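You operate a simulated robot arm through the tools that you are given. There is no shell and no other tool. Be economical: measure what you need, move in short steps, check, and stop when the job is done.

You are at the controls of a simulated robot arm. One attempt, no reset.

## Task
Peel the failed patch off the green tyre and label it for mending.
Fine: pink patch in the waste bin; wipe the smear off with the pink pad, pad back, then the mend label square on the clean spot. What is to be rubbed or washed off counts as gone when no trace of it is left.

It is judged by the outcome, as a careful person would: the job done as asked, and still so three seconds after it is handed in. It fails if anything else is knocked over, pushed out of place, dropped, spilled or broken.

## Robot
A 7-joint arm with a two-finger parallel gripper on a trunk, on a base that drives. Base frame: it is fixed to the floor where the robot stands at the start and does not move with it; the origin is under the middle of the robot, x ahead of it, y to its left, z up; the surface under the hand at the start is at about z = 950. Units: mm, degrees, N and s.
With the tool pointing down near the work surface it reaches from about 340 to 760 mm from the robot's upright axis, wherever it stands. Its first joint turns from -115.0 to 115.0 degrees. Places, roughly: side wall of the green tyre [500, 100, 1000]. Payload 3.91 kg.
The tool frame sits at the grasp point between the pads (the TCP): z along the fingers, y along the line on which they close. The tips reach 30 mm beyond it. Largest opening 110 mm; finger width 20, thickness 10; the body of the gripper, 48 by 112 mm, starts 55 mm behind the TCP.
Orientation is told as [roll, pitch, yaw] about the base's x, y, z axes, in that order, counted from this pose: with the fingers straight down and closing along the base's y, the tool's x points along the base's -x, its y along +y and its z along -z.

## Interface
- The arm moves only by the tool step_arm. Its argument "targets" is one flat list of numbers, 6 for each row, row after row: the shift along the base's x, y, z in mm, then the turn, a rotation vector about the base's x, y, z in degrees. In form: [x, y, z, rx, ry, rz, x, y, z, rx, ry, rz, ...]. A call has 1 to 12 rows; each row shifts and turns the commanded pose from where the row before left it. "grip" is the closure, from 0 (fully open) to 1 (shut), set as the call begins (left out, the last holds). Each row takes 0.2 s and may step no farther than 50 mm and 8.6 degrees from the row before; otherwise, or with a gripper value out of range, the whole call is refused. A pose out of reach is approached as far as the arm can. The call stops where the force on the tool passes 40 N (or 10 N more than at its start, if that is more) or the arm is blocked; 0.2 s more then pass. Each finger travels about 108 mm/s and halts on what it meets, pressing with about 34 N; the grip force reading is that of the motor and also rises with nothing between the fingers. The clock runs only during rows and for 0.2 s after the last one: add rows that do not move to give the fingers time. The reply holds the time, the measured pose of the TCP, the force on the tool along the base axes, the opening and the grip force, in the units named above and with some noise, with the torque about the TCP (base axes, N m) and any sound that the robot's microphone picked up.
- Cameras (640 x 400 px; columns grow to the right, rows downward): "scene" is now at [33.9, 145.4, 1639.2]; the picture's right is [-0.03, -1.00, 0.00], its down [-0.61, 0.02, -0.79] and it looks along [0.79, -0.02, -0.61] (base axes); focal length 276 px, centre (320, 200). "wrist" rides on the gripper at [72, 17, -103] in the tool frame; the picture's right is [-0.23, 0.97, 0.00], its down [-0.76, -0.18, -0.62] and it looks along [-0.61, -0.14, 0.78] (tool axes); focal length 222 px, centre (320, 200). There is no depth. A picture from a camera that has moved, and an enlarged one, comes with that camera's place and axes in the base frame and with its lens. The place of the scene camera against the robot may be out by one fixed shift of up to 18 mm in any direction.
- snapshot(camera): a new picture of that camera. No time passes.
- lift_body(by): slides the trunk up (or, below 0, down) by that many mm; the arm and the scene camera ride with it, the base frame stays. It gives what a move gives, with no picture.
- base_move(legs): drives the robot by 1 to 6 legs, each [ahead, turn to the left] in mm and degrees, along the robot's own axes; the way and the turn of a leg run together, so that a leg with both is an arc; at most 1500 mm and 180 degrees a leg. The arm and the cameras ride along, it lands a little off, and it stops where it bumps. It gives what a move gives.
- turn_head(pan, tilt): turns the head with the scene camera to pan (to the left, within 155 degrees either way) and tilt (down, from -29 to 69), counted from straight ahead of the robot. It gives what a move gives.
- close_up(camera, box): a new picture of the part [left, top, right, bottom] of that camera's present view, enlarged. No time passes.
- hand_in(): hands the job in; it is judged then, once.

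Go step by step. Nothing tells you exact positions but the pictures and the camera data: compare them with the known pose of the tool, close in by small moves and look again before you grip or let go. The budget is 120 turns and 82 pictures, counting those below and the enlarged ones. Unless the task says otherwise, let go and move clear before handing in, and close with one line.

The tools are called after "Emit:" as a command line: name --argument value ..., lists and objects as JSON in quotes. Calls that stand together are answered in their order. step_arm: Moves the arm, as the interface text tells. Its arguments: {"type":"object","properties":{"targets":{"type":"array","items":{"type":"number"}},"grip":{"type":"number"}},"required":["targets"]} The other tools are called the same way: lift_body (by) slides the trunk up or down; base_move (legs) drives the base; turn_head (pan, tilt) turns the head that bears the scene camera; snapshot (camera) takes a picture; close_up (camera, box) takes an enlarged picture of a part of a camera's view; hand_in () hands the job in.

At the start:

```text
time: 0.0
eef_pos: [534.8, -91.8, 1260.5]
tool_rot: [0.1, 0.0, 0.0]
force: [-0.8, 0.1, -0.6]
moment: [0.0, 0.02, 0.04]
grip_width: 110.0
grip_force: 0.1
trunk travel left (down, up): [-750.0, 240.0]
robot x, y, heading: [-0.9, -0.4, 0.3]
head pan, tilt: [-1.5, 37.7]
```

scene: 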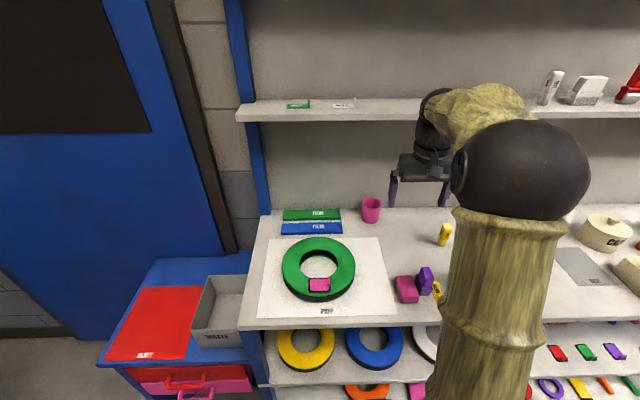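
wrist: 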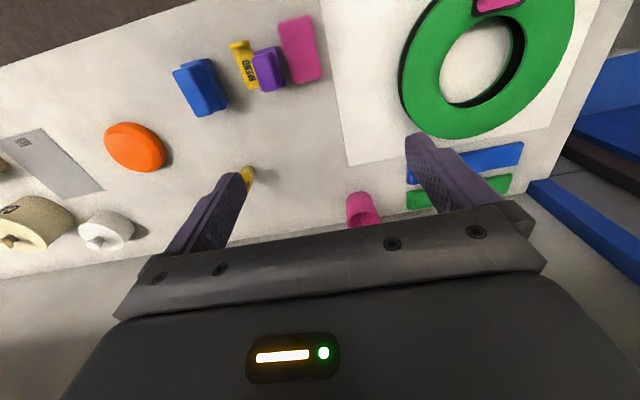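

I see the green tyre lying on a white mat with the pink patch on its near side. Pads, labels and bins are around it, so I'll look closer before moving.

Emit:
close_up --camera "scene" --box '[240, 190, 460, 330]'

Emit:
close_up --camera "wrist" --box '[160, 0, 340, 112]'

Emit:
close_up --camera "scene" --box '[80, 240, 280, 365]'

```text
2.86 times, centred on (350, 260) of scene
camera zoom: at [33.9, 145.4, 1639.2], right [-0.03, -1.0, 0.0], down [-0.61, 0.02, -0.79], along [0.79, -0.02, -0.61], focal length 789 px, centre (234, 29)
```

zoom: 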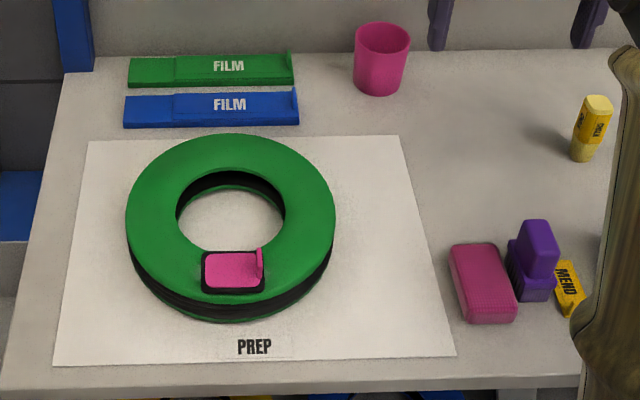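

```text
3.56 times, centred on (250, 56) of wrist
camera zoom: at [463.5, -76.0, 1364.2], right [0.23, 0.97, 0.0], down [0.76, -0.18, 0.62], along [0.61, -0.14, -0.78], focal length 790 px, centre (569, 712)
```

zoom: 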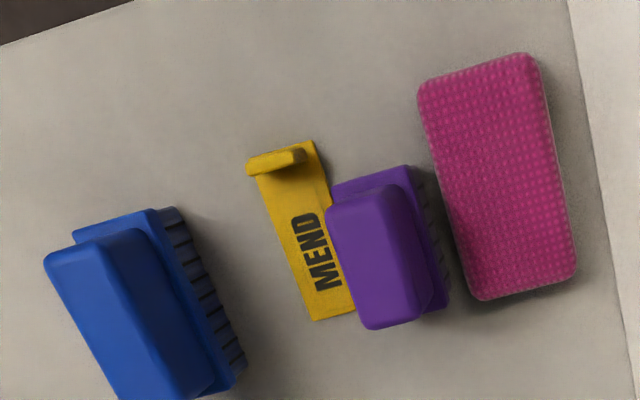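

```text
3.20 times, centred on (180, 302) of scene
camera zoom: at [33.9, 145.4, 1639.2], right [-0.03, -1.0, 0.0], down [-0.61, 0.02, -0.79], along [0.79, -0.02, -0.61], focal length 884 px, centre (768, -128)
```

zoom: 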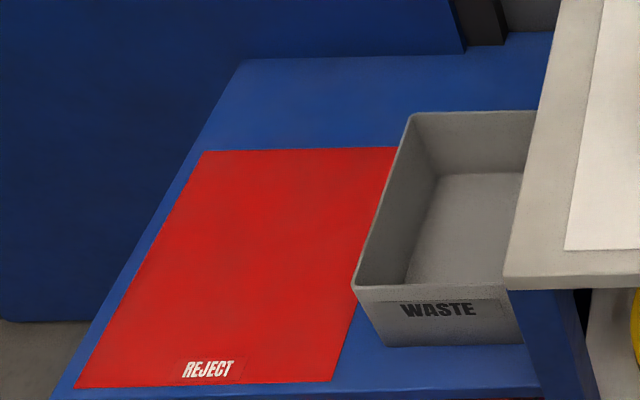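

The patch has a raised tab on its right (−y) end, near x≈487, y≈112. The pink pad is near (485, −108), and the bin is to the left on the lower table. I'll move over the patch for a close look.

Emit:
step_arm --targets '[-8, 35, -20, 0, 0, 0, -8, 35, -20, 0, 0, 0, -8, 35, -20, 0, 0, 0, -8, 35, -20, 0, 0, 0, -8, 35, -20, 0, 0, 0, -8, 32, -20, 0, 0, 0, 0, 0, 0, 0, 0, 0]'

Emit:
snapshot --camera "wrist"

Emit:
snapshot --camera "scene"

```text
time: 1.6
eef_pos: [485.7, 115.9, 1142.2]
tool_rot: [0.0, 0.0, 0.0]
force: [0.4, -0.5, 0.4]
moment: [0.02, -0.01, -0.02]
grip_width: 110.2
grip_force: 0.1
trunk travel left (down, up): [-750.0, 240.0]
robot x, y, heading: [-4.4, 0.3, -0.2]
head pan, tilt: [-1.5, 37.7]
```

```text
76 pictures are left
camera wrist: at [413.5, 131.9, 1244.1], right [0.23, 0.97, 0.0], down [0.76, -0.18, 0.62], along [0.61, -0.14, -0.78], focal length 222 px, centre (320, 200)
```

wrist: 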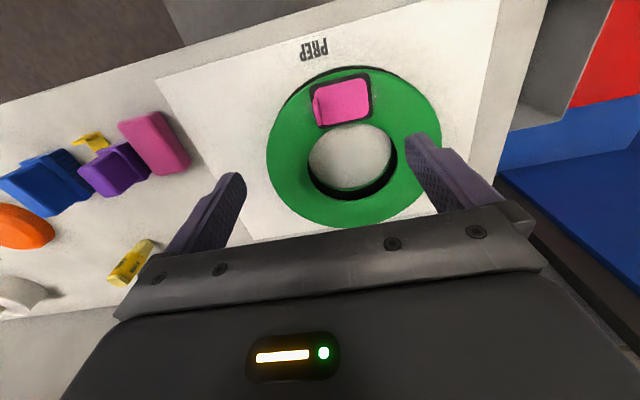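

```text
75 pictures are left
camera scene: at [33.8, 145.0, 1639.3], right [-0.03, -1.0, 0.0], down [-0.61, 0.02, -0.79], along [0.79, -0.02, -0.61], focal length 276 px, centre (320, 200)
```

scene: 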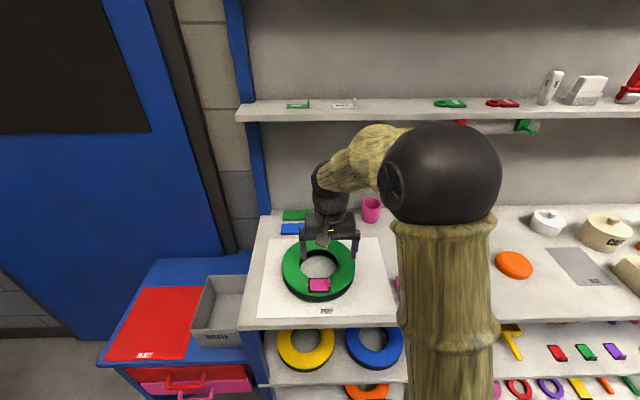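

Emit:
close_up --camera "wrist" --box '[260, 50, 420, 150]'

Emit:
close_up --camera "wrist" --box '[480, 0, 640, 100]'

```text
4.00 times, centred on (340, 100) of wrist
camera zoom: at [413.5, 131.9, 1244.1], right [0.23, 0.97, 0.0], down [0.76, -0.18, 0.62], along [0.61, -0.14, -0.78], focal length 888 px, centre (240, 600)
```

zoom: 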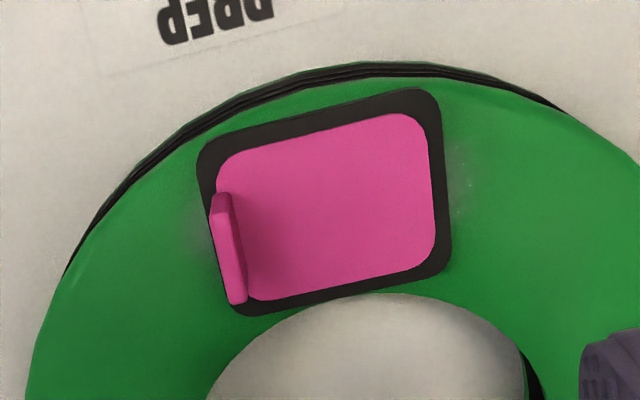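

```text
4.00 times, centred on (560, 50) of wrist
camera zoom: at [413.5, 131.9, 1244.1], right [0.23, 0.97, 0.0], down [0.76, -0.18, 0.62], along [0.61, -0.14, -0.78], focal length 888 px, centre (-640, 800)
```

zoom: 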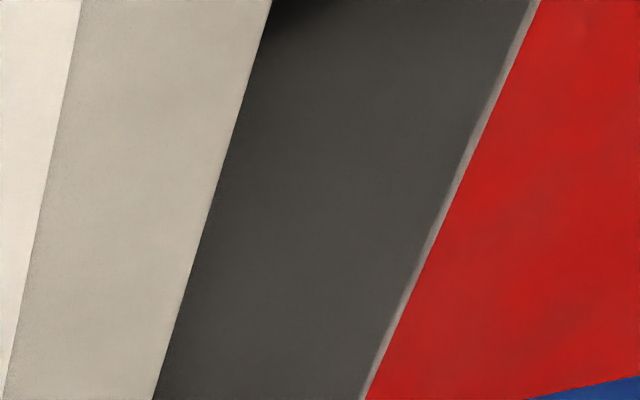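

The tab runs along x from about 470 to 497 at y≈114. I'll half-close the gripper and descend above it.

Emit:
step_arm --targets '[-1, -2, -40, 0, 0, 0, 0, 0, -40, 0, 0, 0, 0, 0, -12, 0, 0, 0, 0, 0, 0, 0, 0, 0]' --grip 0.65

Emit:
snapshot --camera "wrist"

Emit:
close_up --camera "scene" --box '[270, 220, 370, 310]'

```text
time: 2.6
eef_pos: [486.3, 113.6, 1048.5]
tool_rot: [0.0, 0.0, 0.0]
force: [-0.2, -0.3, 0.5]
moment: [0.01, 0.04, 0.0]
grip_width: 38.3
grip_force: 0.2
trunk travel left (down, up): [-750.0, 240.0]
robot x, y, heading: [1.7, -1.1, 0.3]
head pan, tilt: [-1.5, 37.7]
```

```text
72 pictures are left
camera wrist: at [414.6, 130.1, 1151.3], right [0.23, 0.97, 0.0], down [0.76, -0.18, 0.62], along [0.61, -0.14, -0.78], focal length 222 px, centre (320, 200)
```

wrist: 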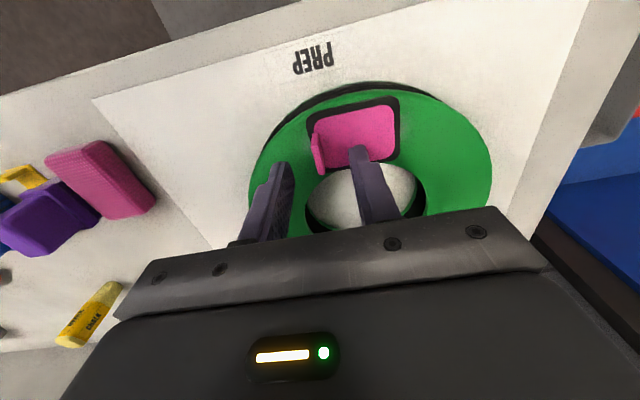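

```text
4.44 times, centred on (320, 265) of scene
camera zoom: at [33.9, 145.5, 1639.2], right [-0.03, -1.0, 0.0], down [-0.61, 0.02, -0.79], along [0.79, -0.02, -0.61], focal length 1227 px, centre (320, -89)
```

zoom: 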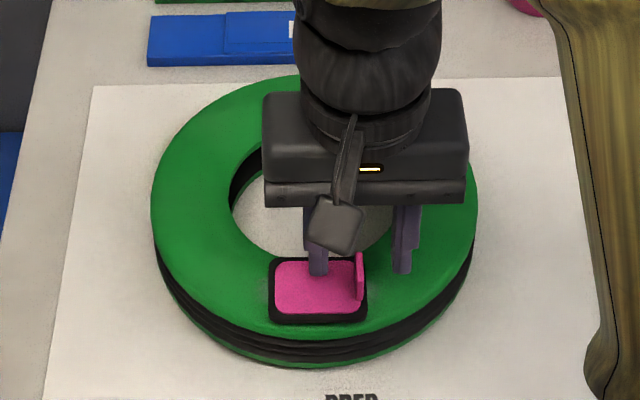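

The tab triangulates to (483.5, 113, 1010), right between the fingers. I'll lower so the tips are about 6 mm above the wall, then close.

Emit:
step_arm --targets '[-3, 0, -7, 0, 0, 0, 0, 0, -5, 0, 0, 0, 0, 0, 0, 0, 0, 0]'

Emit:
close_up --camera "wrist" --box '[240, 80, 440, 205]'

```text
time: 3.4
eef_pos: [483.3, 113.0, 1037.8]
tool_rot: [0.1, -0.2, 0.1]
force: [-0.7, 0.2, 18.3]
moment: [0.41, 0.06, 0.05]
grip_width: 38.3
grip_force: 0.0
trunk travel left (down, up): [-750.0, 240.0]
robot x, y, heading: [-1.9, -0.4, -0.2]
head pan, tilt: [-1.5, 37.7]
```

```text
3.20 times, centred on (340, 142) of wrist
camera zoom: at [410.4, 129.4, 1140.9], right [0.23, 0.97, 0.0], down [0.76, -0.18, 0.63], along [0.61, -0.14, -0.78], focal length 711 px, centre (256, 384)
```

zoom: 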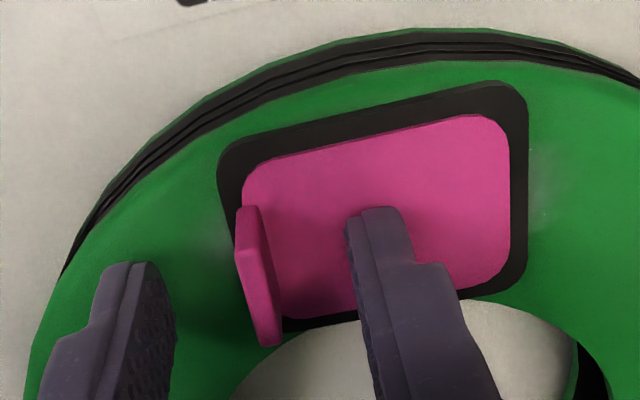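

The tips are already touching the patch, so I'll rise slightly and close on the tab.

Emit:
step_arm --targets '[0, 0, 4, 0, 0, 0, 0, 0, 0, 0, 0, 0]'

Emit:
step_arm --targets '[0, 0, 0, 0, 0, 0, 0, 0, 0, 0, 0, 0, 0, 0, 0, 0, 0, 0]' --grip 1.0

Emit:
close_up --camera "wrist" --box '[240, 80, 440, 205]'

```text
time: 4.0
eef_pos: [483.3, 112.8, 1040.4]
tool_rot: [0.0, 0.0, -0.1]
force: [-0.2, 0.0, 0.3]
moment: [0.02, -0.02, -0.01]
grip_width: 38.1
grip_force: 0.0
trunk travel left (down, up): [-750.0, 240.0]
robot x, y, heading: [4.2, 3.1, -0.0]
head pan, tilt: [-1.5, 37.7]
```

```text
time: 4.8
eef_pos: [483.4, 114.2, 1039.9]
tool_rot: [0.1, -0.1, 0.1]
force: [0.3, 4.3, -0.5]
moment: [0.13, -0.01, 0.01]
grip_width: 3.7
grip_force: 33.5
trunk travel left (down, up): [-750.0, 240.0]
robot x, y, heading: [-3.4, -0.2, -0.0]
head pan, tilt: [-1.5, 37.7]
```

```text
3.20 times, centred on (340, 142) of wrist
camera zoom: at [411.2, 129.8, 1144.0], right [0.23, 0.97, 0.0], down [0.76, -0.18, 0.62], along [0.61, -0.14, -0.78], focal length 711 px, centre (256, 384)
```

zoom: 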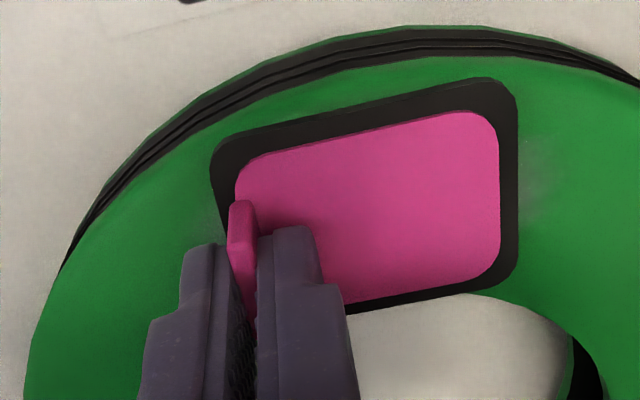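

The tab is held (3.7 mm wide). I'll peel slowly upward, leaning toward +y.

Emit:
step_arm --targets '[0, 0, 2, -3, 0, 0, 0, 0.5, 3, -3, 0, 0, 0, 0.5, 3, -4, 0, 0, 0, 1, 4, -4, 0, 0, 0, 0, 0, 0, 0, 0]'

Emit:
snapshot --camera "wrist"

```text
time: 6.0
eef_pos: [483.7, 116.2, 1053.2]
tool_rot: [-14.0, 0.1, 0.0]
force: [0.3, 0.9, 1.1]
moment: [0.09, 0.02, -0.02]
grip_width: 3.5
grip_force: 34.1
trunk travel left (down, up): [-750.0, 240.0]
robot x, y, heading: [-0.9, -5.8, -0.3]
head pan, tilt: [-1.5, 37.7]
```

```text
68 pictures are left
camera wrist: at [410.9, 155.8, 1148.4], right [0.23, 0.94, -0.24], down [0.76, -0.02, 0.65], along [0.61, -0.33, -0.72], focal length 222 px, centre (320, 200)
```

wrist: 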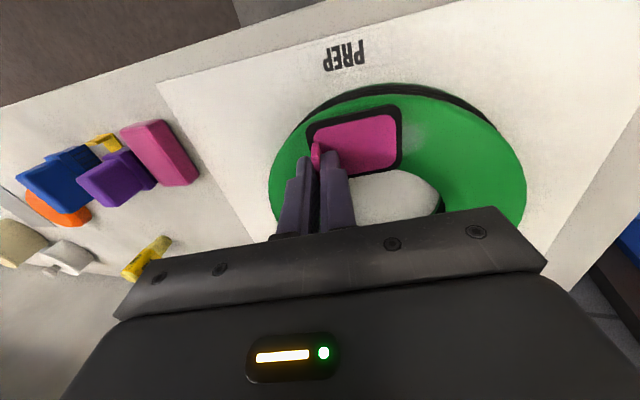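

Emit:
step_arm --targets '[0, 1, 5, -3, 0, 0, 0, 1, 5, -3, 0, 0, 0, 1, 10, 0, 0, 0, 0, 0, 15, 0, 0, 0, 0, 0, 15, 0, 0, 0, 0, 0, 0, 0, 0, 0]'

Emit:
snapshot --camera "wrist"

Emit:
close_up --camera "scene" --box '[250, 210, 410, 330]'

```text
time: 7.4
eef_pos: [483.1, 118.7, 1101.5]
tool_rot: [-20.1, 0.1, 0.0]
force: [0.1, -0.6, -0.1]
moment: [0.01, -0.01, 0.01]
grip_width: 3.5
grip_force: 33.8
trunk travel left (down, up): [-750.0, 240.0]
robot x, y, heading: [1.2, -0.4, -0.2]
head pan, tilt: [-1.5, 37.7]
```

```text
67 pictures are left
camera wrist: at [410.8, 168.7, 1193.5], right [0.23, 0.92, -0.33], down [0.76, 0.05, 0.65], along [0.61, -0.4, -0.69], focal length 222 px, centre (320, 200)
```

wrist: 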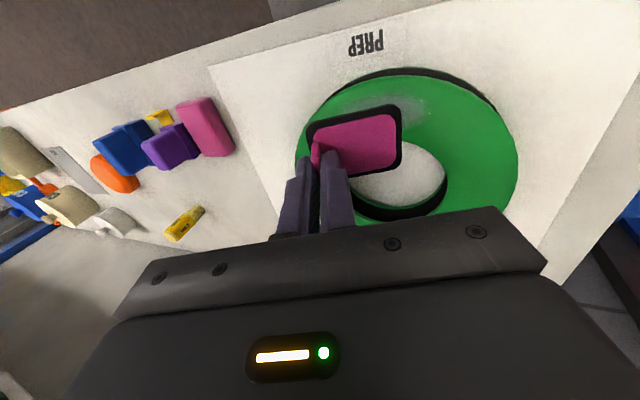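

```text
3.33 times, centred on (330, 270) of scene
camera zoom: at [34.0, 145.6, 1639.2], right [-0.03, -1.0, 0.0], down [-0.61, 0.02, -0.79], along [0.79, -0.02, -0.61], focal length 920 px, centre (287, -33)
```

zoom: 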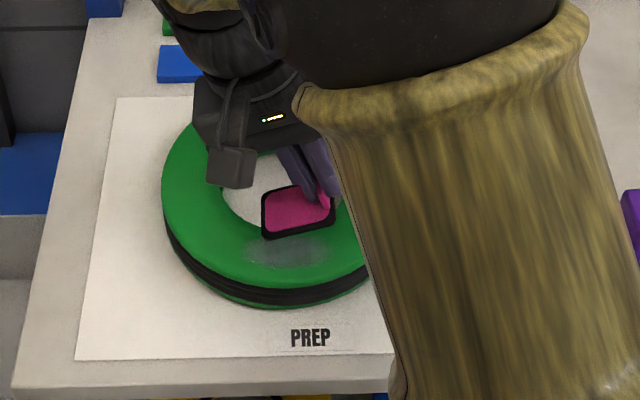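

The patch is peeled free and a greyish smear is left. I'll lift, level the tool and carry the patch toward the bin.

Emit:
step_arm --targets '[0, 0, 40, 5, 0, 0, 0, 10, 40, 5, 0, 0, 0, 40, 20, 5, 0, 0, 0, 45, 0, 5, 0, 0, 0, 45, 0, 0, 0, 0, 0, 45, 0, 0, 0, 0, 0, 45, 0, 0, 0, 0, 0, 40, 0, 0, 0, 0, 0, 0, 0, 0, 0, 0]'

Emit:
snapshot --camera "wrist"

Emit:
snapshot --camera "scene"

```text
time: 9.4
eef_pos: [483.1, 389.3, 1205.0]
tool_rot: [0.0, 0.0, 0.0]
force: [0.5, -0.1, -1.3]
moment: [-0.01, 0.02, 0.02]
grip_width: 3.4
grip_force: 34.1
trunk travel left (down, up): [-750.0, 240.0]
robot x, y, heading: [0.4, -2.3, 0.1]
head pan, tilt: [-1.5, 37.7]
```

```text
65 pictures are left
camera wrist: at [411.7, 405.4, 1306.2], right [0.23, 0.97, 0.0], down [0.76, -0.18, 0.62], along [0.61, -0.14, -0.78], focal length 222 px, centre (320, 200)
```

wrist: 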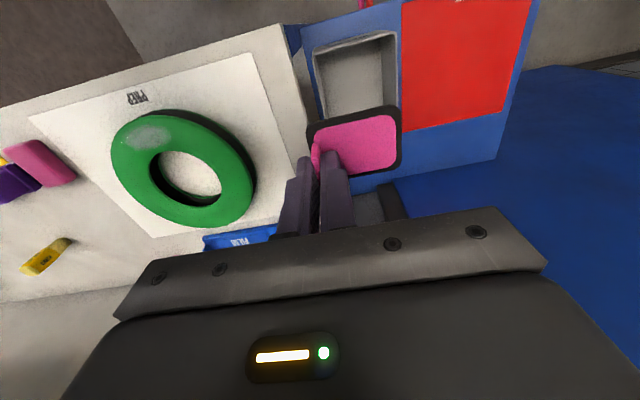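

```text
64 pictures are left
camera scene: at [33.6, 144.9, 1639.3], right [-0.03, -1.0, 0.0], down [-0.61, 0.02, -0.79], along [0.79, -0.02, -0.61], focal length 276 px, centre (320, 200)
```

scene: 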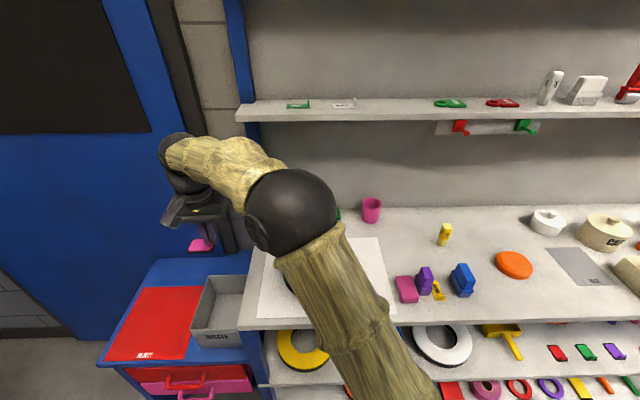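

The bin spans roughly x 450–655, y 390–527, with its rim near z 830. I'll move over its middle and look.

Emit:
step_arm --targets '[25, 15, 0, 0, 0, 0, 25, 15, -25, 0, 0, 0, 17, 10, -40, 0, 0, 0, 0, 0, -40, 0, 0, 0, 0, 0, -40, 0, 0, 0, 0, 0, 0, 0, 0, 0]'

Emit:
snapshot --camera "wrist"

Emit:
close_up --camera "scene" --box '[100, 180, 320, 360]'

```text
time: 10.8
eef_pos: [551.2, 427.0, 1058.1]
tool_rot: [0.1, 0.0, -0.1]
force: [-0.2, -0.5, -0.6]
moment: [-0.02, 0.0, -0.02]
grip_width: 3.7
grip_force: 34.3
trunk travel left (down, up): [-750.0, 240.0]
robot x, y, heading: [4.5, 1.1, 0.2]
head pan, tilt: [-1.5, 37.7]
```

```text
63 pictures are left
camera wrist: at [478.9, 443.7, 1160.7], right [0.23, 0.97, 0.0], down [0.76, -0.18, 0.62], along [0.61, -0.14, -0.78], focal length 222 px, centre (320, 200)
```

wrist: 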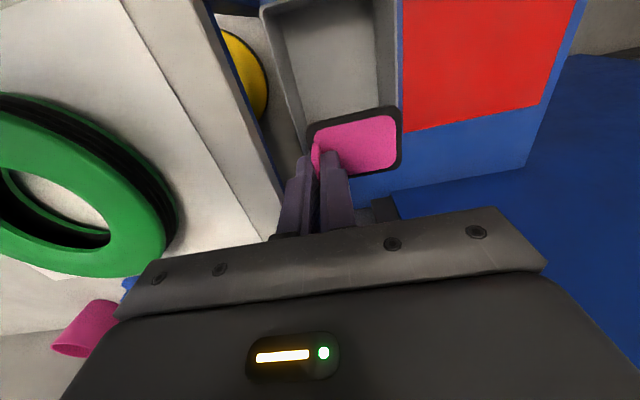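

```text
2.22 times, centred on (210, 270) of scene
camera zoom: at [33.6, 145.4, 1639.3], right [-0.03, -1.0, 0.0], down [-0.61, 0.02, -0.79], along [0.79, -0.02, -0.61], focal length 614 px, centre (564, 44)
```

zoom: 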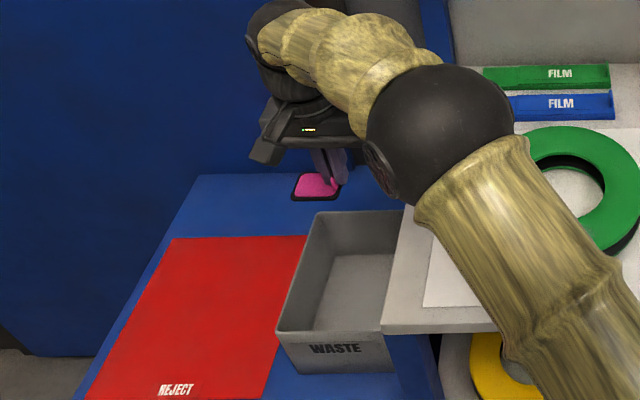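

Emit:
step_arm --targets '[0, 8, -40, 0, 0, 0, 0, 0, -40, 0, 0, 0, 0, 0, -40, 0, 0, 0, 0, 0, -35, 0, 0, 0, 0, 0, 0, 0, 0, 0]'

Emit:
snapshot --camera "wrist"

Emit:
close_up --camera "scene" --box '[100, 180, 320, 360]'

```text
time: 12.0
eef_pos: [550.7, 435.9, 904.4]
tool_rot: [0.1, 0.0, -0.1]
force: [-0.4, 0.1, -0.4]
moment: [0.0, -0.01, 0.04]
grip_width: 3.5
grip_force: 33.9
trunk travel left (down, up): [-750.0, 240.0]
robot x, y, heading: [-3.4, -4.5, 0.2]
head pan, tilt: [-1.5, 37.7]
```

```text
61 pictures are left
camera wrist: at [478.3, 451.1, 1007.1], right [0.23, 0.97, 0.0], down [0.76, -0.18, 0.62], along [0.61, -0.14, -0.78], focal length 222 px, centre (320, 200)
```

wrist: 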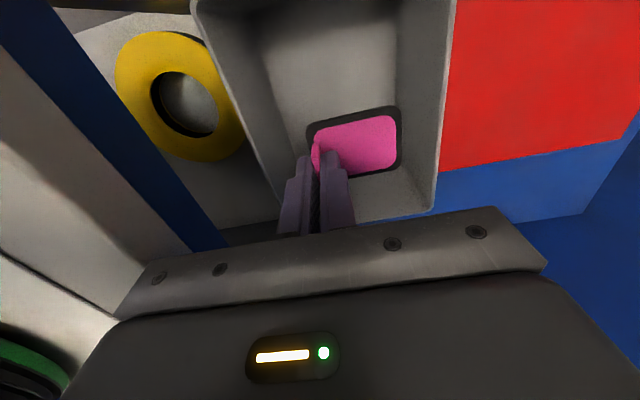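

```text
2.22 times, centred on (210, 270) of scene
camera zoom: at [33.7, 145.4, 1639.2], right [-0.03, -1.0, 0.0], down [-0.61, 0.02, -0.79], along [0.79, -0.02, -0.61], focal length 614 px, centre (564, 44)
```

zoom: 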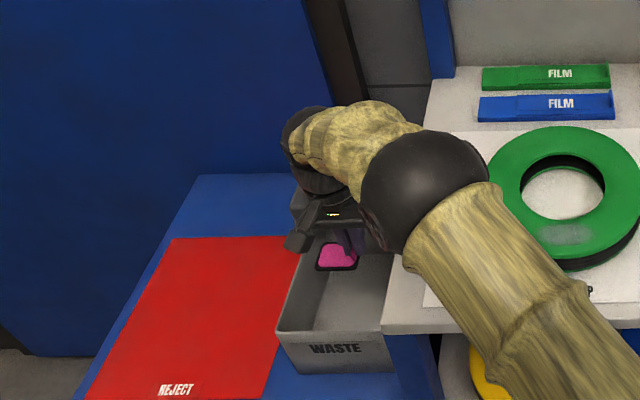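

The patch is over the bin interior. I'll lower a bit more and let go with a small opening.

Emit:
step_arm --targets '[0, 0, -30, 0, 0, 0, 0, 0, 0, 0, 0, 0]'

Emit:
step_arm --targets '[0, 0, 0, 0, 0, 0, 0, 0, 0, 0, 0, 0, 0, 0, 0, 0, 0, 0]' --grip 0.7

Emit:
snapshot --camera "wrist"

```text
time: 12.6
eef_pos: [551.2, 434.8, 873.3]
tool_rot: [0.0, 0.0, 0.0]
force: [0.2, -0.2, -0.2]
moment: [0.01, -0.04, -0.02]
grip_width: 3.7
grip_force: 34.1
trunk travel left (down, up): [-750.0, 240.0]
robot x, y, heading: [1.3, 0.6, -0.1]
head pan, tilt: [-1.5, 37.7]
```

```text
time: 13.4
eef_pos: [551.8, 434.6, 873.7]
tool_rot: [0.1, 0.0, -0.1]
force: [-0.5, -0.3, -1.0]
moment: [0.02, -0.03, 0.01]
grip_width: 33.1
grip_force: 0.0
trunk travel left (down, up): [-750.0, 240.0]
robot x, y, heading: [0.3, 0.7, 0.1]
head pan, tilt: [-1.5, 37.7]
```

```text
59 pictures are left
camera wrist: at [479.1, 450.8, 976.5], right [0.23, 0.97, 0.0], down [0.76, -0.18, 0.62], along [0.61, -0.14, -0.78], focal length 222 px, centre (320, 200)
```

wrist: 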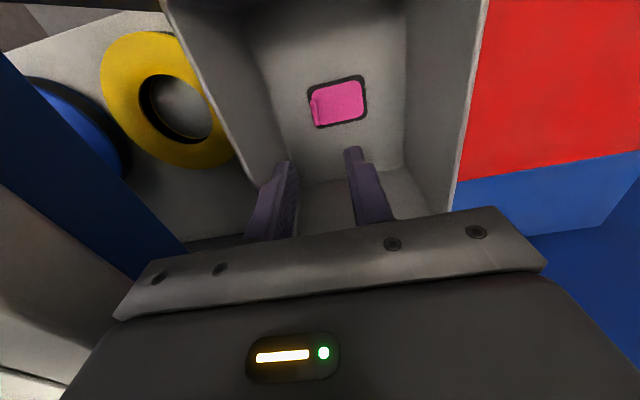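

The patch lies in the bin. Next I'll rise and go back toward the pink pad.

Emit:
step_arm --targets '[0, 0, 48, 0, 0, 0, 0, 0, 48, 0, 0, 0, 0, 0, 48, 0, 0, 0, 0, 0, 48, 0, 0, 0, 0, 0, 48, 0, 0, 0, 0, 0, 48, 0, 0, 0, -6, -48, 10, 0, 0, 0, -6, -48, 0, 0, 0, 0, -6, -48, 0, 0, 0, 0, -6, -48, 0, 0, 0, 0, -6, -48, 0, 0, 0, 0, -6, -48, 0, 0, 0, 0]'

Emit:
step_arm --targets '[-7, -48, 0, 0, 0, 0, -7, -48, 0, 0, 0, 0, -7, -48, 0, 0, 0, 0, -7, -48, 0, 0, 0, 0, -7, -48, 0, 0, 0, 0, 0, -15, -20, 0, 0, 0, 0, 0, -20, 0, 0, 0, 0, 0, 0, 0, 0, 0]' --grip 0.0

Emit:
snapshot --camera "wrist"

Emit:
snapshot --camera "scene"

```text
time: 16.0
eef_pos: [514.8, 143.6, 1172.2]
tool_rot: [0.1, -0.2, 0.0]
force: [0.4, -1.2, -0.7]
moment: [-0.01, 0.0, 0.02]
grip_width: 32.7
grip_force: 0.1
trunk travel left (down, up): [-750.0, 240.0]
robot x, y, heading: [2.2, 1.1, -0.1]
head pan, tilt: [-1.5, 37.7]
```

```text
time: 17.8
eef_pos: [481.1, -106.3, 1129.9]
tool_rot: [0.0, 0.0, 0.0]
force: [-0.3, -0.7, -0.1]
moment: [0.01, 0.0, 0.01]
grip_width: 110.0
grip_force: 0.0
trunk travel left (down, up): [-750.0, 240.0]
robot x, y, heading: [-3.0, 2.6, 0.1]
head pan, tilt: [-1.5, 37.7]
```

```text
58 pictures are left
camera wrist: at [408.5, -90.7, 1233.8], right [0.23, 0.97, 0.0], down [0.76, -0.18, 0.62], along [0.61, -0.14, -0.78], focal length 222 px, centre (320, 200)
```

wrist: 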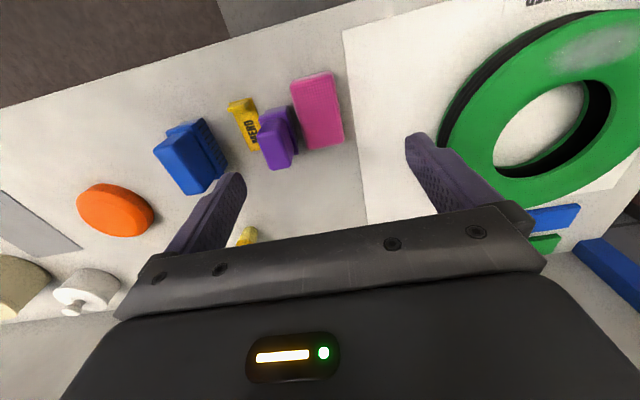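

```text
57 pictures are left
camera scene: at [33.7, 145.5, 1639.2], right [-0.03, -1.0, 0.0], down [-0.61, 0.02, -0.79], along [0.79, -0.02, -0.61], focal length 276 px, centre (320, 200)
```

scene: 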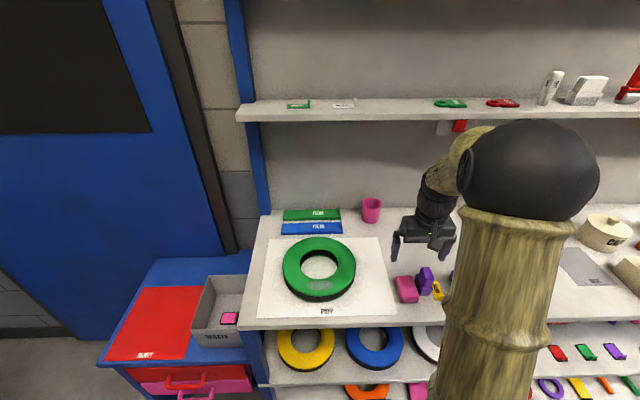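

Emit:
close_up --camera "wrist" --box '[210, 60, 370, 180]'

Emit:
close_up --camera "scene" --box '[280, 250, 460, 320]'

Emit:
close_up --camera "wrist" --box '[500, 0, 640, 100]'

```text
3.33 times, centred on (290, 120) of wrist
camera zoom: at [408.5, -90.7, 1233.8], right [0.23, 0.97, 0.0], down [0.76, -0.18, 0.62], along [0.61, -0.14, -0.78], focal length 740 px, centre (420, 467)
```

zoom: 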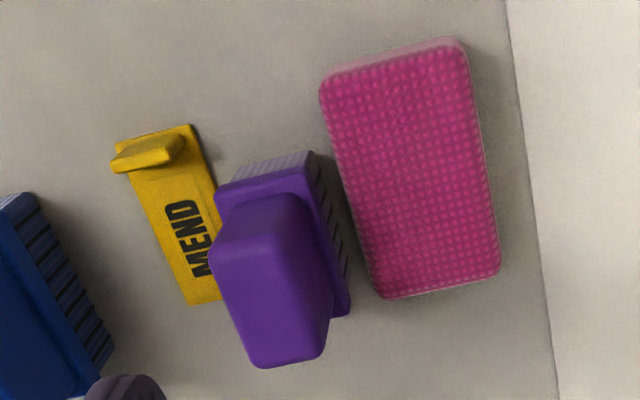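

```text
3.56 times, centred on (370, 285) of scene
camera zoom: at [33.7, 145.5, 1639.2], right [-0.03, -1.0, 0.0], down [-0.61, 0.02, -0.79], along [0.79, -0.02, -0.61], focal length 982 px, centre (142, -102)
```

zoom: 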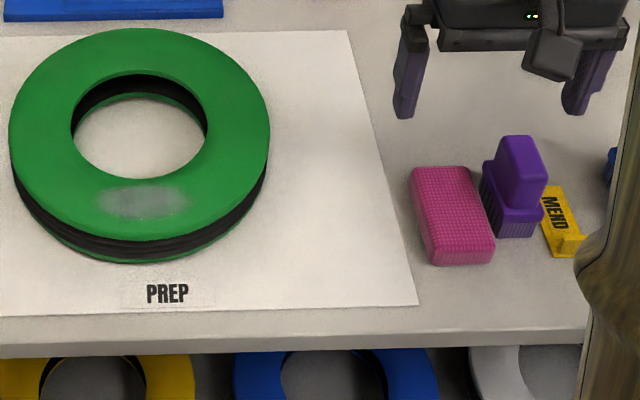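

```text
4.00 times, centred on (570, 50) of wrist
camera zoom: at [408.5, -90.7, 1233.8], right [0.23, 0.97, 0.0], down [0.76, -0.18, 0.62], along [0.61, -0.14, -0.78], focal length 888 px, centre (-680, 800)
```

zoom: 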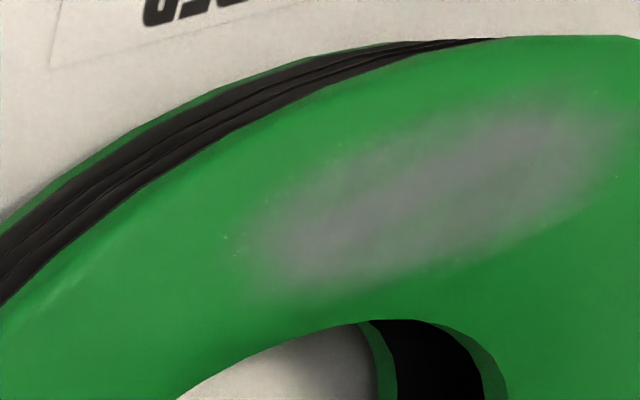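

The pad is axis-aligned: x 450–526, y −132 to −87, about 30 mm tall. The brush is close on its −y side, so I'll turn the gripper 90° and grip the pad along its length, at its middle.

Emit:
step_arm --targets '[1, 0, 0, 0, 0, 8.5, 1, 0, 0, 0, 0, 8.5, 1, 0, 0, 0, 0, 8.5, 1, 0, 0, 0, 0, 8.5, 1, -1, 0, 0, 0, 8.5, 1, -1, 0, 0, 0, 8.5, 1, -1, 0, 0, 0, 8.5, 0, 0, -10, 0, 0, 8.5, 0, 0, -10, 0, 0, 8.5, 0, 0, -10, 0, 0, 8.5, 0, 0, -10, 0, 0, 5, 0, 0, 0, 0, 0, 0]'

Emit:
snapshot --camera "wrist"

Emit:
close_up --camera "scene" --box '[350, 200, 510, 310]'

```text
time: 20.4
eef_pos: [487.2, -110.1, 1090.1]
tool_rot: [0.0, 0.1, 90.2]
force: [0.5, -0.1, -0.8]
moment: [-0.01, 0.03, -0.02]
grip_width: 110.0
grip_force: 0.1
trunk travel left (down, up): [-750.0, 240.0]
robot x, y, heading: [1.3, 0.9, -0.1]
head pan, tilt: [-1.5, 37.7]
```

```text
53 pictures are left
camera wrist: at [470.4, -183.6, 1193.9], right [-0.97, 0.23, 0.0], down [0.18, 0.76, 0.62], along [0.14, 0.61, -0.78], focal length 222 px, centre (320, 200)
```

wrist: 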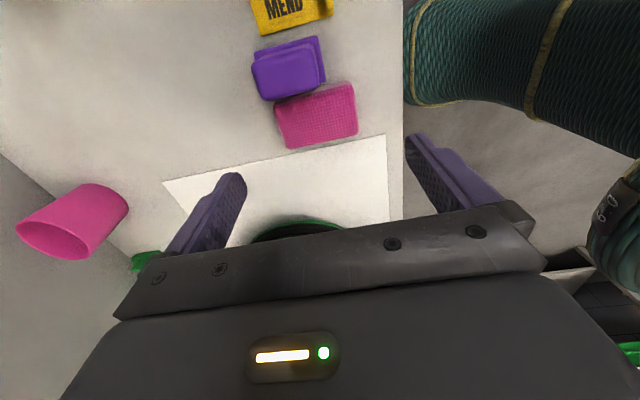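

```text
3.64 times, centred on (430, 255) of scene
camera zoom: at [33.7, 145.4, 1639.2], right [-0.03, -1.0, 0.0], down [-0.61, 0.02, -0.79], along [0.79, -0.02, -0.61], focal length 1004 px, centre (-80, 0)
```

zoom: 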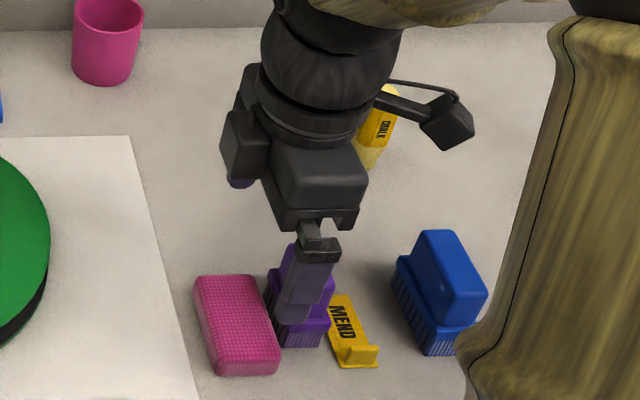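

Emit:
step_arm --targets '[2, -1, -40, 0, 0, 0, 0, 0, -30, 0, 0, 0, 0, 0, 0, 0, 0, 0]'

Emit:
snapshot --camera "wrist"

Emit:
close_up --camera "scene" --box '[350, 200, 510, 310]'

```text
time: 21.2
eef_pos: [489.1, -110.0, 1021.8]
tool_rot: [0.0, 0.0, 90.0]
force: [-0.2, -0.2, -0.7]
moment: [0.0, 0.0, 0.0]
grip_width: 110.2
grip_force: 0.1
trunk travel left (down, up): [-750.0, 240.0]
robot x, y, heading: [0.6, 2.0, 0.2]
head pan, tilt: [-1.5, 37.7]
```

```text
51 pictures are left
camera wrist: at [471.9, -184.7, 1124.5], right [-0.97, 0.23, 0.0], down [0.18, 0.76, 0.62], along [0.14, 0.61, -0.78], focal length 222 px, centre (320, 200)
```

wrist: 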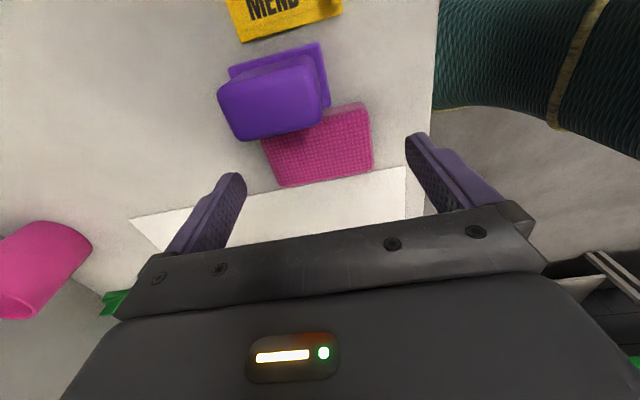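

```text
3.64 times, centred on (430, 255) of scene
camera zoom: at [33.7, 145.4, 1639.2], right [-0.03, -1.0, 0.0], down [-0.61, 0.02, -0.79], along [0.79, -0.02, -0.61], focal length 1004 px, centre (-80, 0)
```

zoom: 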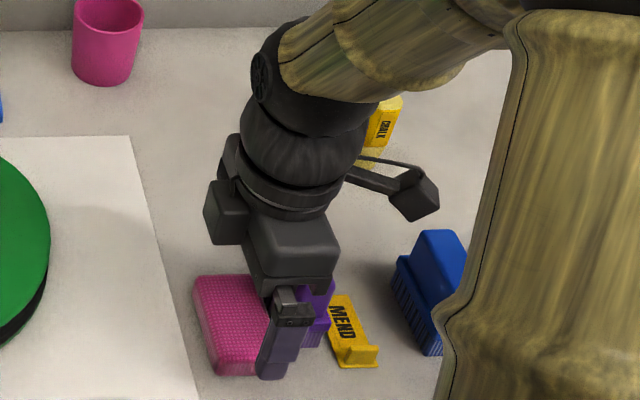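

The pad top is near z 972. I'll lower the tips to about z 959 and close on it.

Emit:
step_arm --targets '[-1, 0, -20, 0, 0, 0, 0, 0, -13, 0, 0, 0, 0, 0, 0, 0, 0, 0]'

Emit:
close_up --camera "scene" --box '[350, 200, 510, 310]'

Emit:
snapshot --camera "wrist"

```text
time: 22.0
eef_pos: [487.3, -111.0, 988.4]
tool_rot: [0.0, 0.0, 90.0]
force: [-0.1, -0.7, -0.5]
moment: [-0.03, 0.01, 0.01]
grip_width: 110.2
grip_force: 0.1
trunk travel left (down, up): [-750.0, 240.0]
robot x, y, heading: [0.4, 1.7, -0.3]
head pan, tilt: [-1.5, 37.7]
```

```text
3.64 times, centred on (430, 255) of scene
camera zoom: at [33.8, 145.4, 1639.2], right [-0.03, -1.0, 0.0], down [-0.61, 0.02, -0.79], along [0.79, -0.02, -0.61], focal length 1004 px, centre (-80, 0)
```

zoom: 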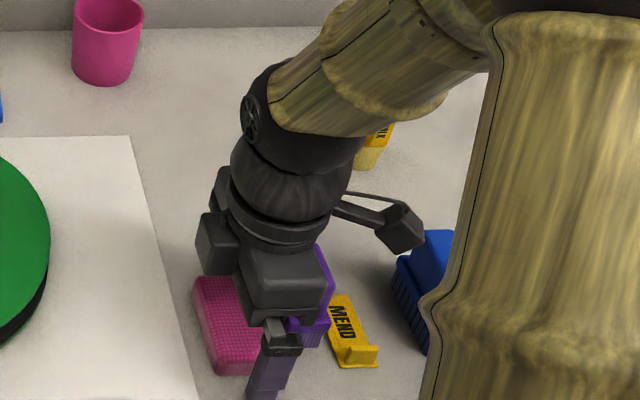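

```text
48 pictures are left
camera wrist: at [470.9, -184.2, 1091.2], right [-0.97, 0.23, 0.0], down [0.18, 0.76, 0.62], along [0.14, 0.61, -0.78], focal length 222 px, centre (320, 200)
```

wrist: 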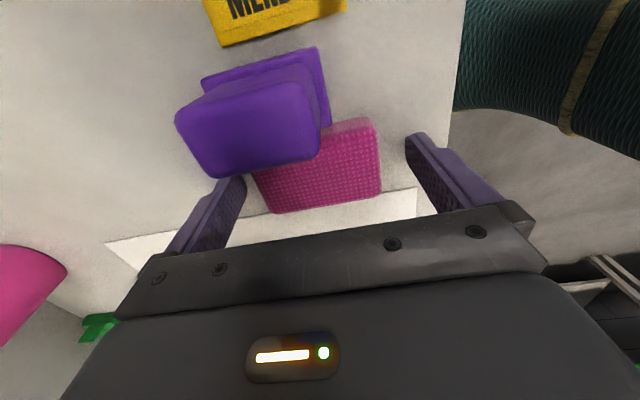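

Emit:
step_arm --targets '[0, 0, 0, 0, 0, 0, 0, 0, 0, 0, 0, 0, 0, 0, 0, 0, 0, 0]' --grip 1.0

```text
time: 22.8
eef_pos: [486.2, -111.6, 989.0]
tool_rot: [0.1, 0.1, 90.1]
force: [-0.8, -0.2, -0.6]
moment: [-0.02, -0.01, 0.0]
grip_width: 78.7
grip_force: 34.3
trunk travel left (down, up): [-750.0, 240.0]
robot x, y, heading: [2.6, 0.3, -0.1]
head pan, tilt: [-1.5, 37.7]
```

The pad is gripped (78.7 mm), and its home is TCP (486.5, −111, 989) at yaw 90. I'll lift and carry it over the smear, centred at about (481, 142).

Emit:
step_arm --targets '[0, 0, 40, 0, 0, 0, 0, 0, 45, 0, 0, 0, 0, 10, 40, 0, 0, 0, 0, 45, 0, 0, 0, 0, -2, 45, 0, 0, 0, 0, -2, 45, 0, 0, 0, 0, 0, 45, 0, 0, 0, 0, 0, 45, 0, 0, 0, 0, 0, 17, -20, 0, 0, 0, 0, 0, -25, 0, 0, 0, 0, 0, 0, 0, 0, 0]'

Emit:
close_up --camera "scene" --box '[250, 200, 450, 325]'

Emit:
snapshot --camera "wrist"

```text
time: 25.2
eef_pos: [483.7, 140.3, 1067.6]
tool_rot: [0.0, -0.1, 90.0]
force: [0.1, -0.7, 0.0]
moment: [-0.01, 0.01, 0.02]
grip_width: 78.8
grip_force: 33.7
trunk travel left (down, up): [-750.0, 240.0]
robot x, y, heading: [-0.0, 0.2, 0.3]
head pan, tilt: [-1.5, 37.7]
```

```text
3.20 times, centred on (350, 262) of scene
camera zoom: at [33.7, 145.4, 1639.2], right [-0.03, -1.0, 0.0], down [-0.61, 0.02, -0.79], along [0.79, -0.02, -0.61], focal length 884 px, centre (224, 0)
```

zoom: 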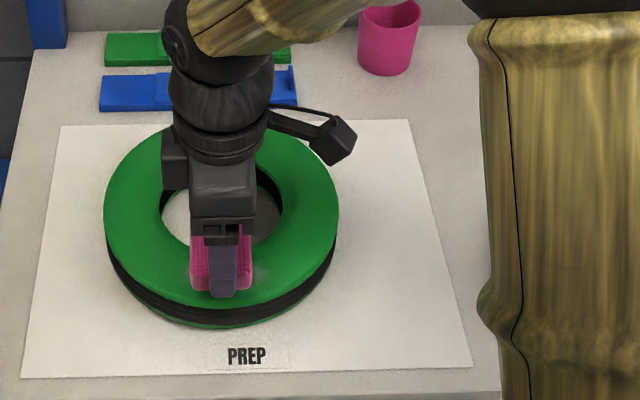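

```text
46 pictures are left
camera wrist: at [467.1, 67.2, 1170.1], right [-0.97, 0.23, 0.0], down [0.18, 0.76, 0.62], along [0.14, 0.61, -0.78], focal length 222 px, centre (320, 200)
```

wrist: 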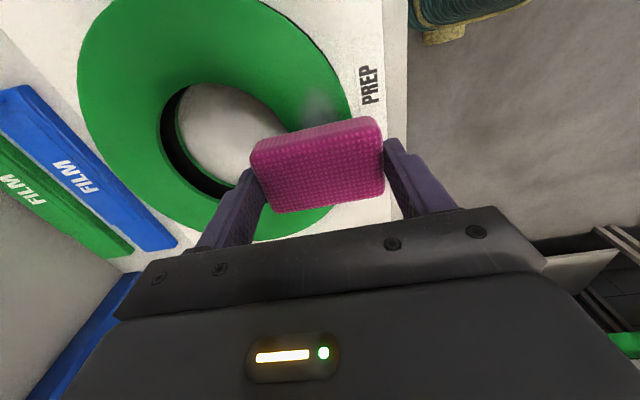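

Emit:
step_arm --targets '[0, 0, -10, 0, 0, 0, 0, 0, -8, 0, 0, 0, 0, 0, -4, 0, 0, 0, 0, 0, 0, 0, 0, 0]'

```text
time: 26.2
eef_pos: [484.5, 141.6, 1045.3]
tool_rot: [0.1, 0.0, 90.0]
force: [-0.4, -0.2, -0.1]
moment: [-0.01, 0.02, -0.01]
grip_width: 78.8
grip_force: 33.6
trunk travel left (down, up): [-750.0, 240.0]
robot x, y, heading: [-1.9, -2.3, -0.1]
head pan, tilt: [-1.5, 37.7]
```

Emit:
step_arm --targets '[0, 0, -1.5, 0, 0, 0, 0, 0, -1.5, 0, 0, 0, 0, 0, 0, 0, 0, 0]'

```text
time: 27.0
eef_pos: [484.1, 141.5, 1043.0]
tool_rot: [0.0, 0.0, 90.0]
force: [-0.3, 0.4, -0.5]
moment: [-0.02, 0.0, -0.01]
grip_width: 78.6
grip_force: 34.6
trunk travel left (down, up): [-750.0, 240.0]
robot x, y, heading: [-0.2, -1.1, 0.0]
head pan, tilt: [-1.5, 37.7]
```

Emit:
step_arm --targets '[0, 0, -1.5, 0, 0, 0, 0, 0, -1.5, 0, 0, 0, 0, 0, 0, 0, 0, 0]'

```text
time: 27.8
eef_pos: [484.3, 140.7, 1042.8]
tool_rot: [-0.4, 0.0, 90.1]
force: [5.5, 1.6, 28.8]
moment: [-0.09, 0.31, 0.02]
grip_width: 78.8
grip_force: 34.0
trunk travel left (down, up): [-750.0, 240.0]
robot x, y, heading: [-1.4, -0.4, -0.1]
head pan, tilt: [-1.5, 37.7]
```

In contact, pressing a bit hard at 29 N. I'll ease off and stroke along y.

Emit:
step_arm --targets '[0, 0, 1.2, 0, 0, 0, 0, -12, 0, 0, 0, 0, 0, -12, 0, 0, 0, 0, 0, -8, 0, 0, 0, 0, 0, 12, 0, 0, 0, 0, 0, 12, 0, 0, 0, 0, 0, 12, 0, 0, 0, 0, 0, 12, 0, 0, 0, 0, 0, 12, 0, 0, 0, 0, 0, 0, 0, 0, 0, 0]'

```text
time: 30.0
eef_pos: [483.2, 167.4, 1040.9]
tool_rot: [0.0, 0.0, 90.0]
force: [-2.0, -10.6, 13.4]
moment: [-0.34, -0.11, -0.16]
grip_width: 78.5
grip_force: 34.4
trunk travel left (down, up): [-750.0, 240.0]
robot x, y, heading: [-3.5, -0.4, -0.0]
head pan, tilt: [-1.5, 37.7]
```

Emit:
step_arm --targets '[0, -12, 0.3, 0, 0, 0, 0, -12, 0, 0, 0, 0, 0, -12, 0, 0, 0, 0, 0, -12, 0, 0, 0, 0, 0, -12, 0, 0, 0, 0, 0, 12, 0, 0, 0, 0, 0, 12, 0, 0, 0, 0, 0, 12, 0, 0, 0, 0, 0, 12, 0, 0, 0, 0, 0, 0, 40, 0, 0, 0, 0, -45, 0, 0, 0, 0, 0, -45, 20, 0, 0, 0]'

Emit:
close_up --camera "scene" --box '[250, 210, 410, 330]'

Emit:
snapshot --camera "wrist"

```text
time: 32.6
eef_pos: [483.4, 65.4, 1101.1]
tool_rot: [0.1, -0.1, 90.1]
force: [-0.4, 0.4, -0.7]
moment: [0.02, -0.03, 0.02]
grip_width: 78.3
grip_force: 34.1
trunk travel left (down, up): [-750.0, 240.0]
robot x, y, heading: [0.6, -0.7, -0.2]
head pan, tilt: [-1.5, 37.7]
```

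```text
3.33 times, centred on (330, 270) of scene
camera zoom: at [32.7, 144.4, 1639.4], right [-0.03, -1.0, 0.0], down [-0.61, 0.02, -0.79], along [0.79, -0.02, -0.61], focal length 920 px, centre (287, -33)
```

zoom: 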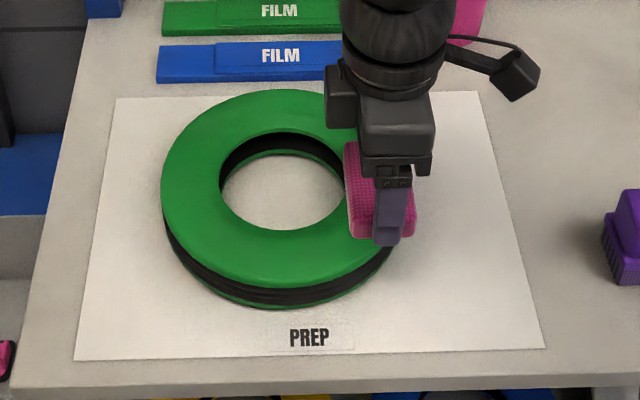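

```text
44 pictures are left
camera wrist: at [467.0, -8.1, 1205.0], right [-0.97, 0.23, 0.0], down [0.18, 0.76, 0.62], along [0.14, 0.61, -0.78], focal length 222 px, centre (320, 200)
```

wrist: 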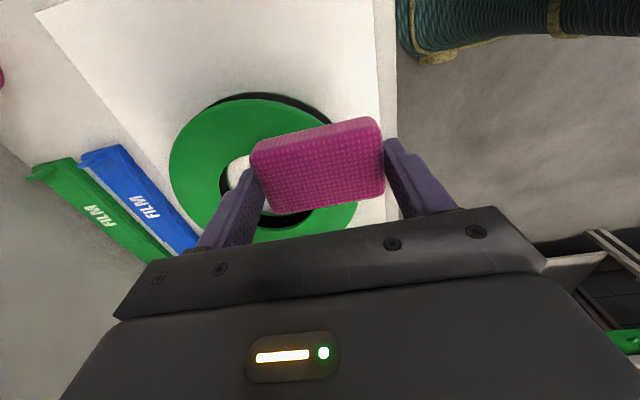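

The tyre hasn't moved and the smear looks gone. I'll zoom in to be sure.

Emit:
close_up --camera "scene" --box '[285, 265, 355, 305]'

```text
9.14 times, centred on (320, 285) of scene
camera zoom: at [32.7, 144.4, 1639.4], right [-0.03, -1.0, 0.0], down [-0.61, 0.02, -0.79], along [0.79, -0.02, -0.61], focal length 2525 px, centre (320, -577)
```

zoom: 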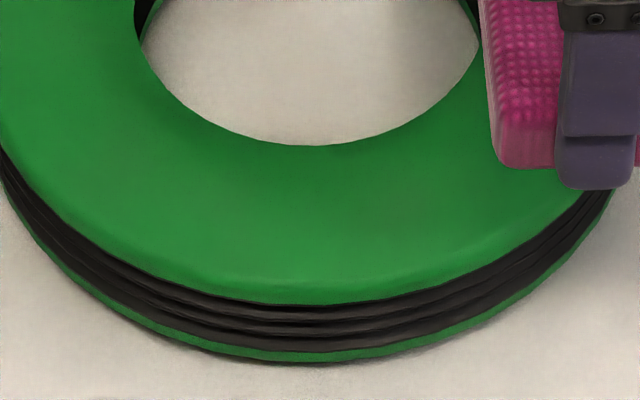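

The spot is clean. I'll return the pad to its place.

Emit:
step_arm --targets '[3, -45, 10, 0, 0, 0, 0, -45, 0, 0, 0, 0, 0, -45, 0, 0, 0, 0, 0, -42, 0, 0, 0, 0, 0, 0, -40, 0, 0, 0, 0, 0, -40, 0, 0, 0, 0, 0, -25, 0, 0, 0, 0, 0, 0, 0, 0, 0]'

Emit:
close_up --camera "scene" --box '[250, 200, 450, 325]'

```text
time: 34.4
eef_pos: [488.1, -110.7, 1006.7]
tool_rot: [-0.1, 0.0, 90.0]
force: [0.2, -0.9, -1.8]
moment: [-0.01, 0.03, 0.02]
grip_width: 78.8
grip_force: 33.9
trunk travel left (down, up): [-750.0, 240.0]
robot x, y, heading: [1.0, 2.8, -0.1]
head pan, tilt: [-1.5, 37.7]
```

```text
3.20 times, centred on (350, 262) of scene
camera zoom: at [33.6, 145.4, 1639.2], right [-0.03, -1.0, 0.0], down [-0.61, 0.02, -0.79], along [0.79, -0.02, -0.61], focal length 884 px, centre (224, 0)
```

zoom: 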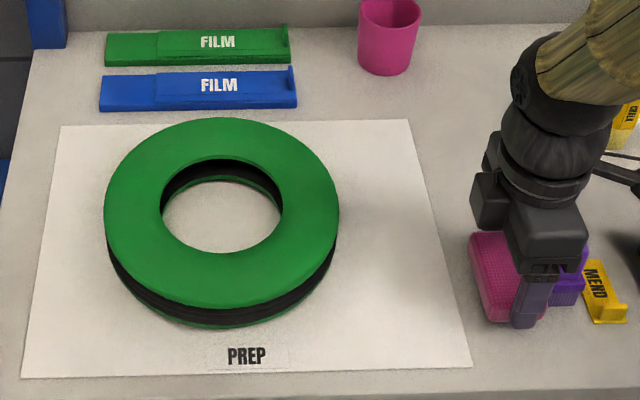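

Clean all over. I'll lower the pad to the counter.

Emit:
step_arm --targets '[-1, 0, -10, 0, 0, 0, 0, 0, -5, 0, 0, 0, 0, 0, -2, 0, 0, 0, 0, 0, 0, 0, 0, 0]'

```text
time: 35.4
eef_pos: [485.7, -110.9, 989.1]
tool_rot: [0.1, 0.1, 90.1]
force: [-0.1, 0.3, -0.3]
moment: [0.02, -0.03, 0.04]
grip_width: 78.6
grip_force: 34.2
trunk travel left (down, up): [-750.0, 240.0]
robot x, y, heading: [0.2, 3.4, -0.3]
head pan, tilt: [-1.5, 37.7]
```

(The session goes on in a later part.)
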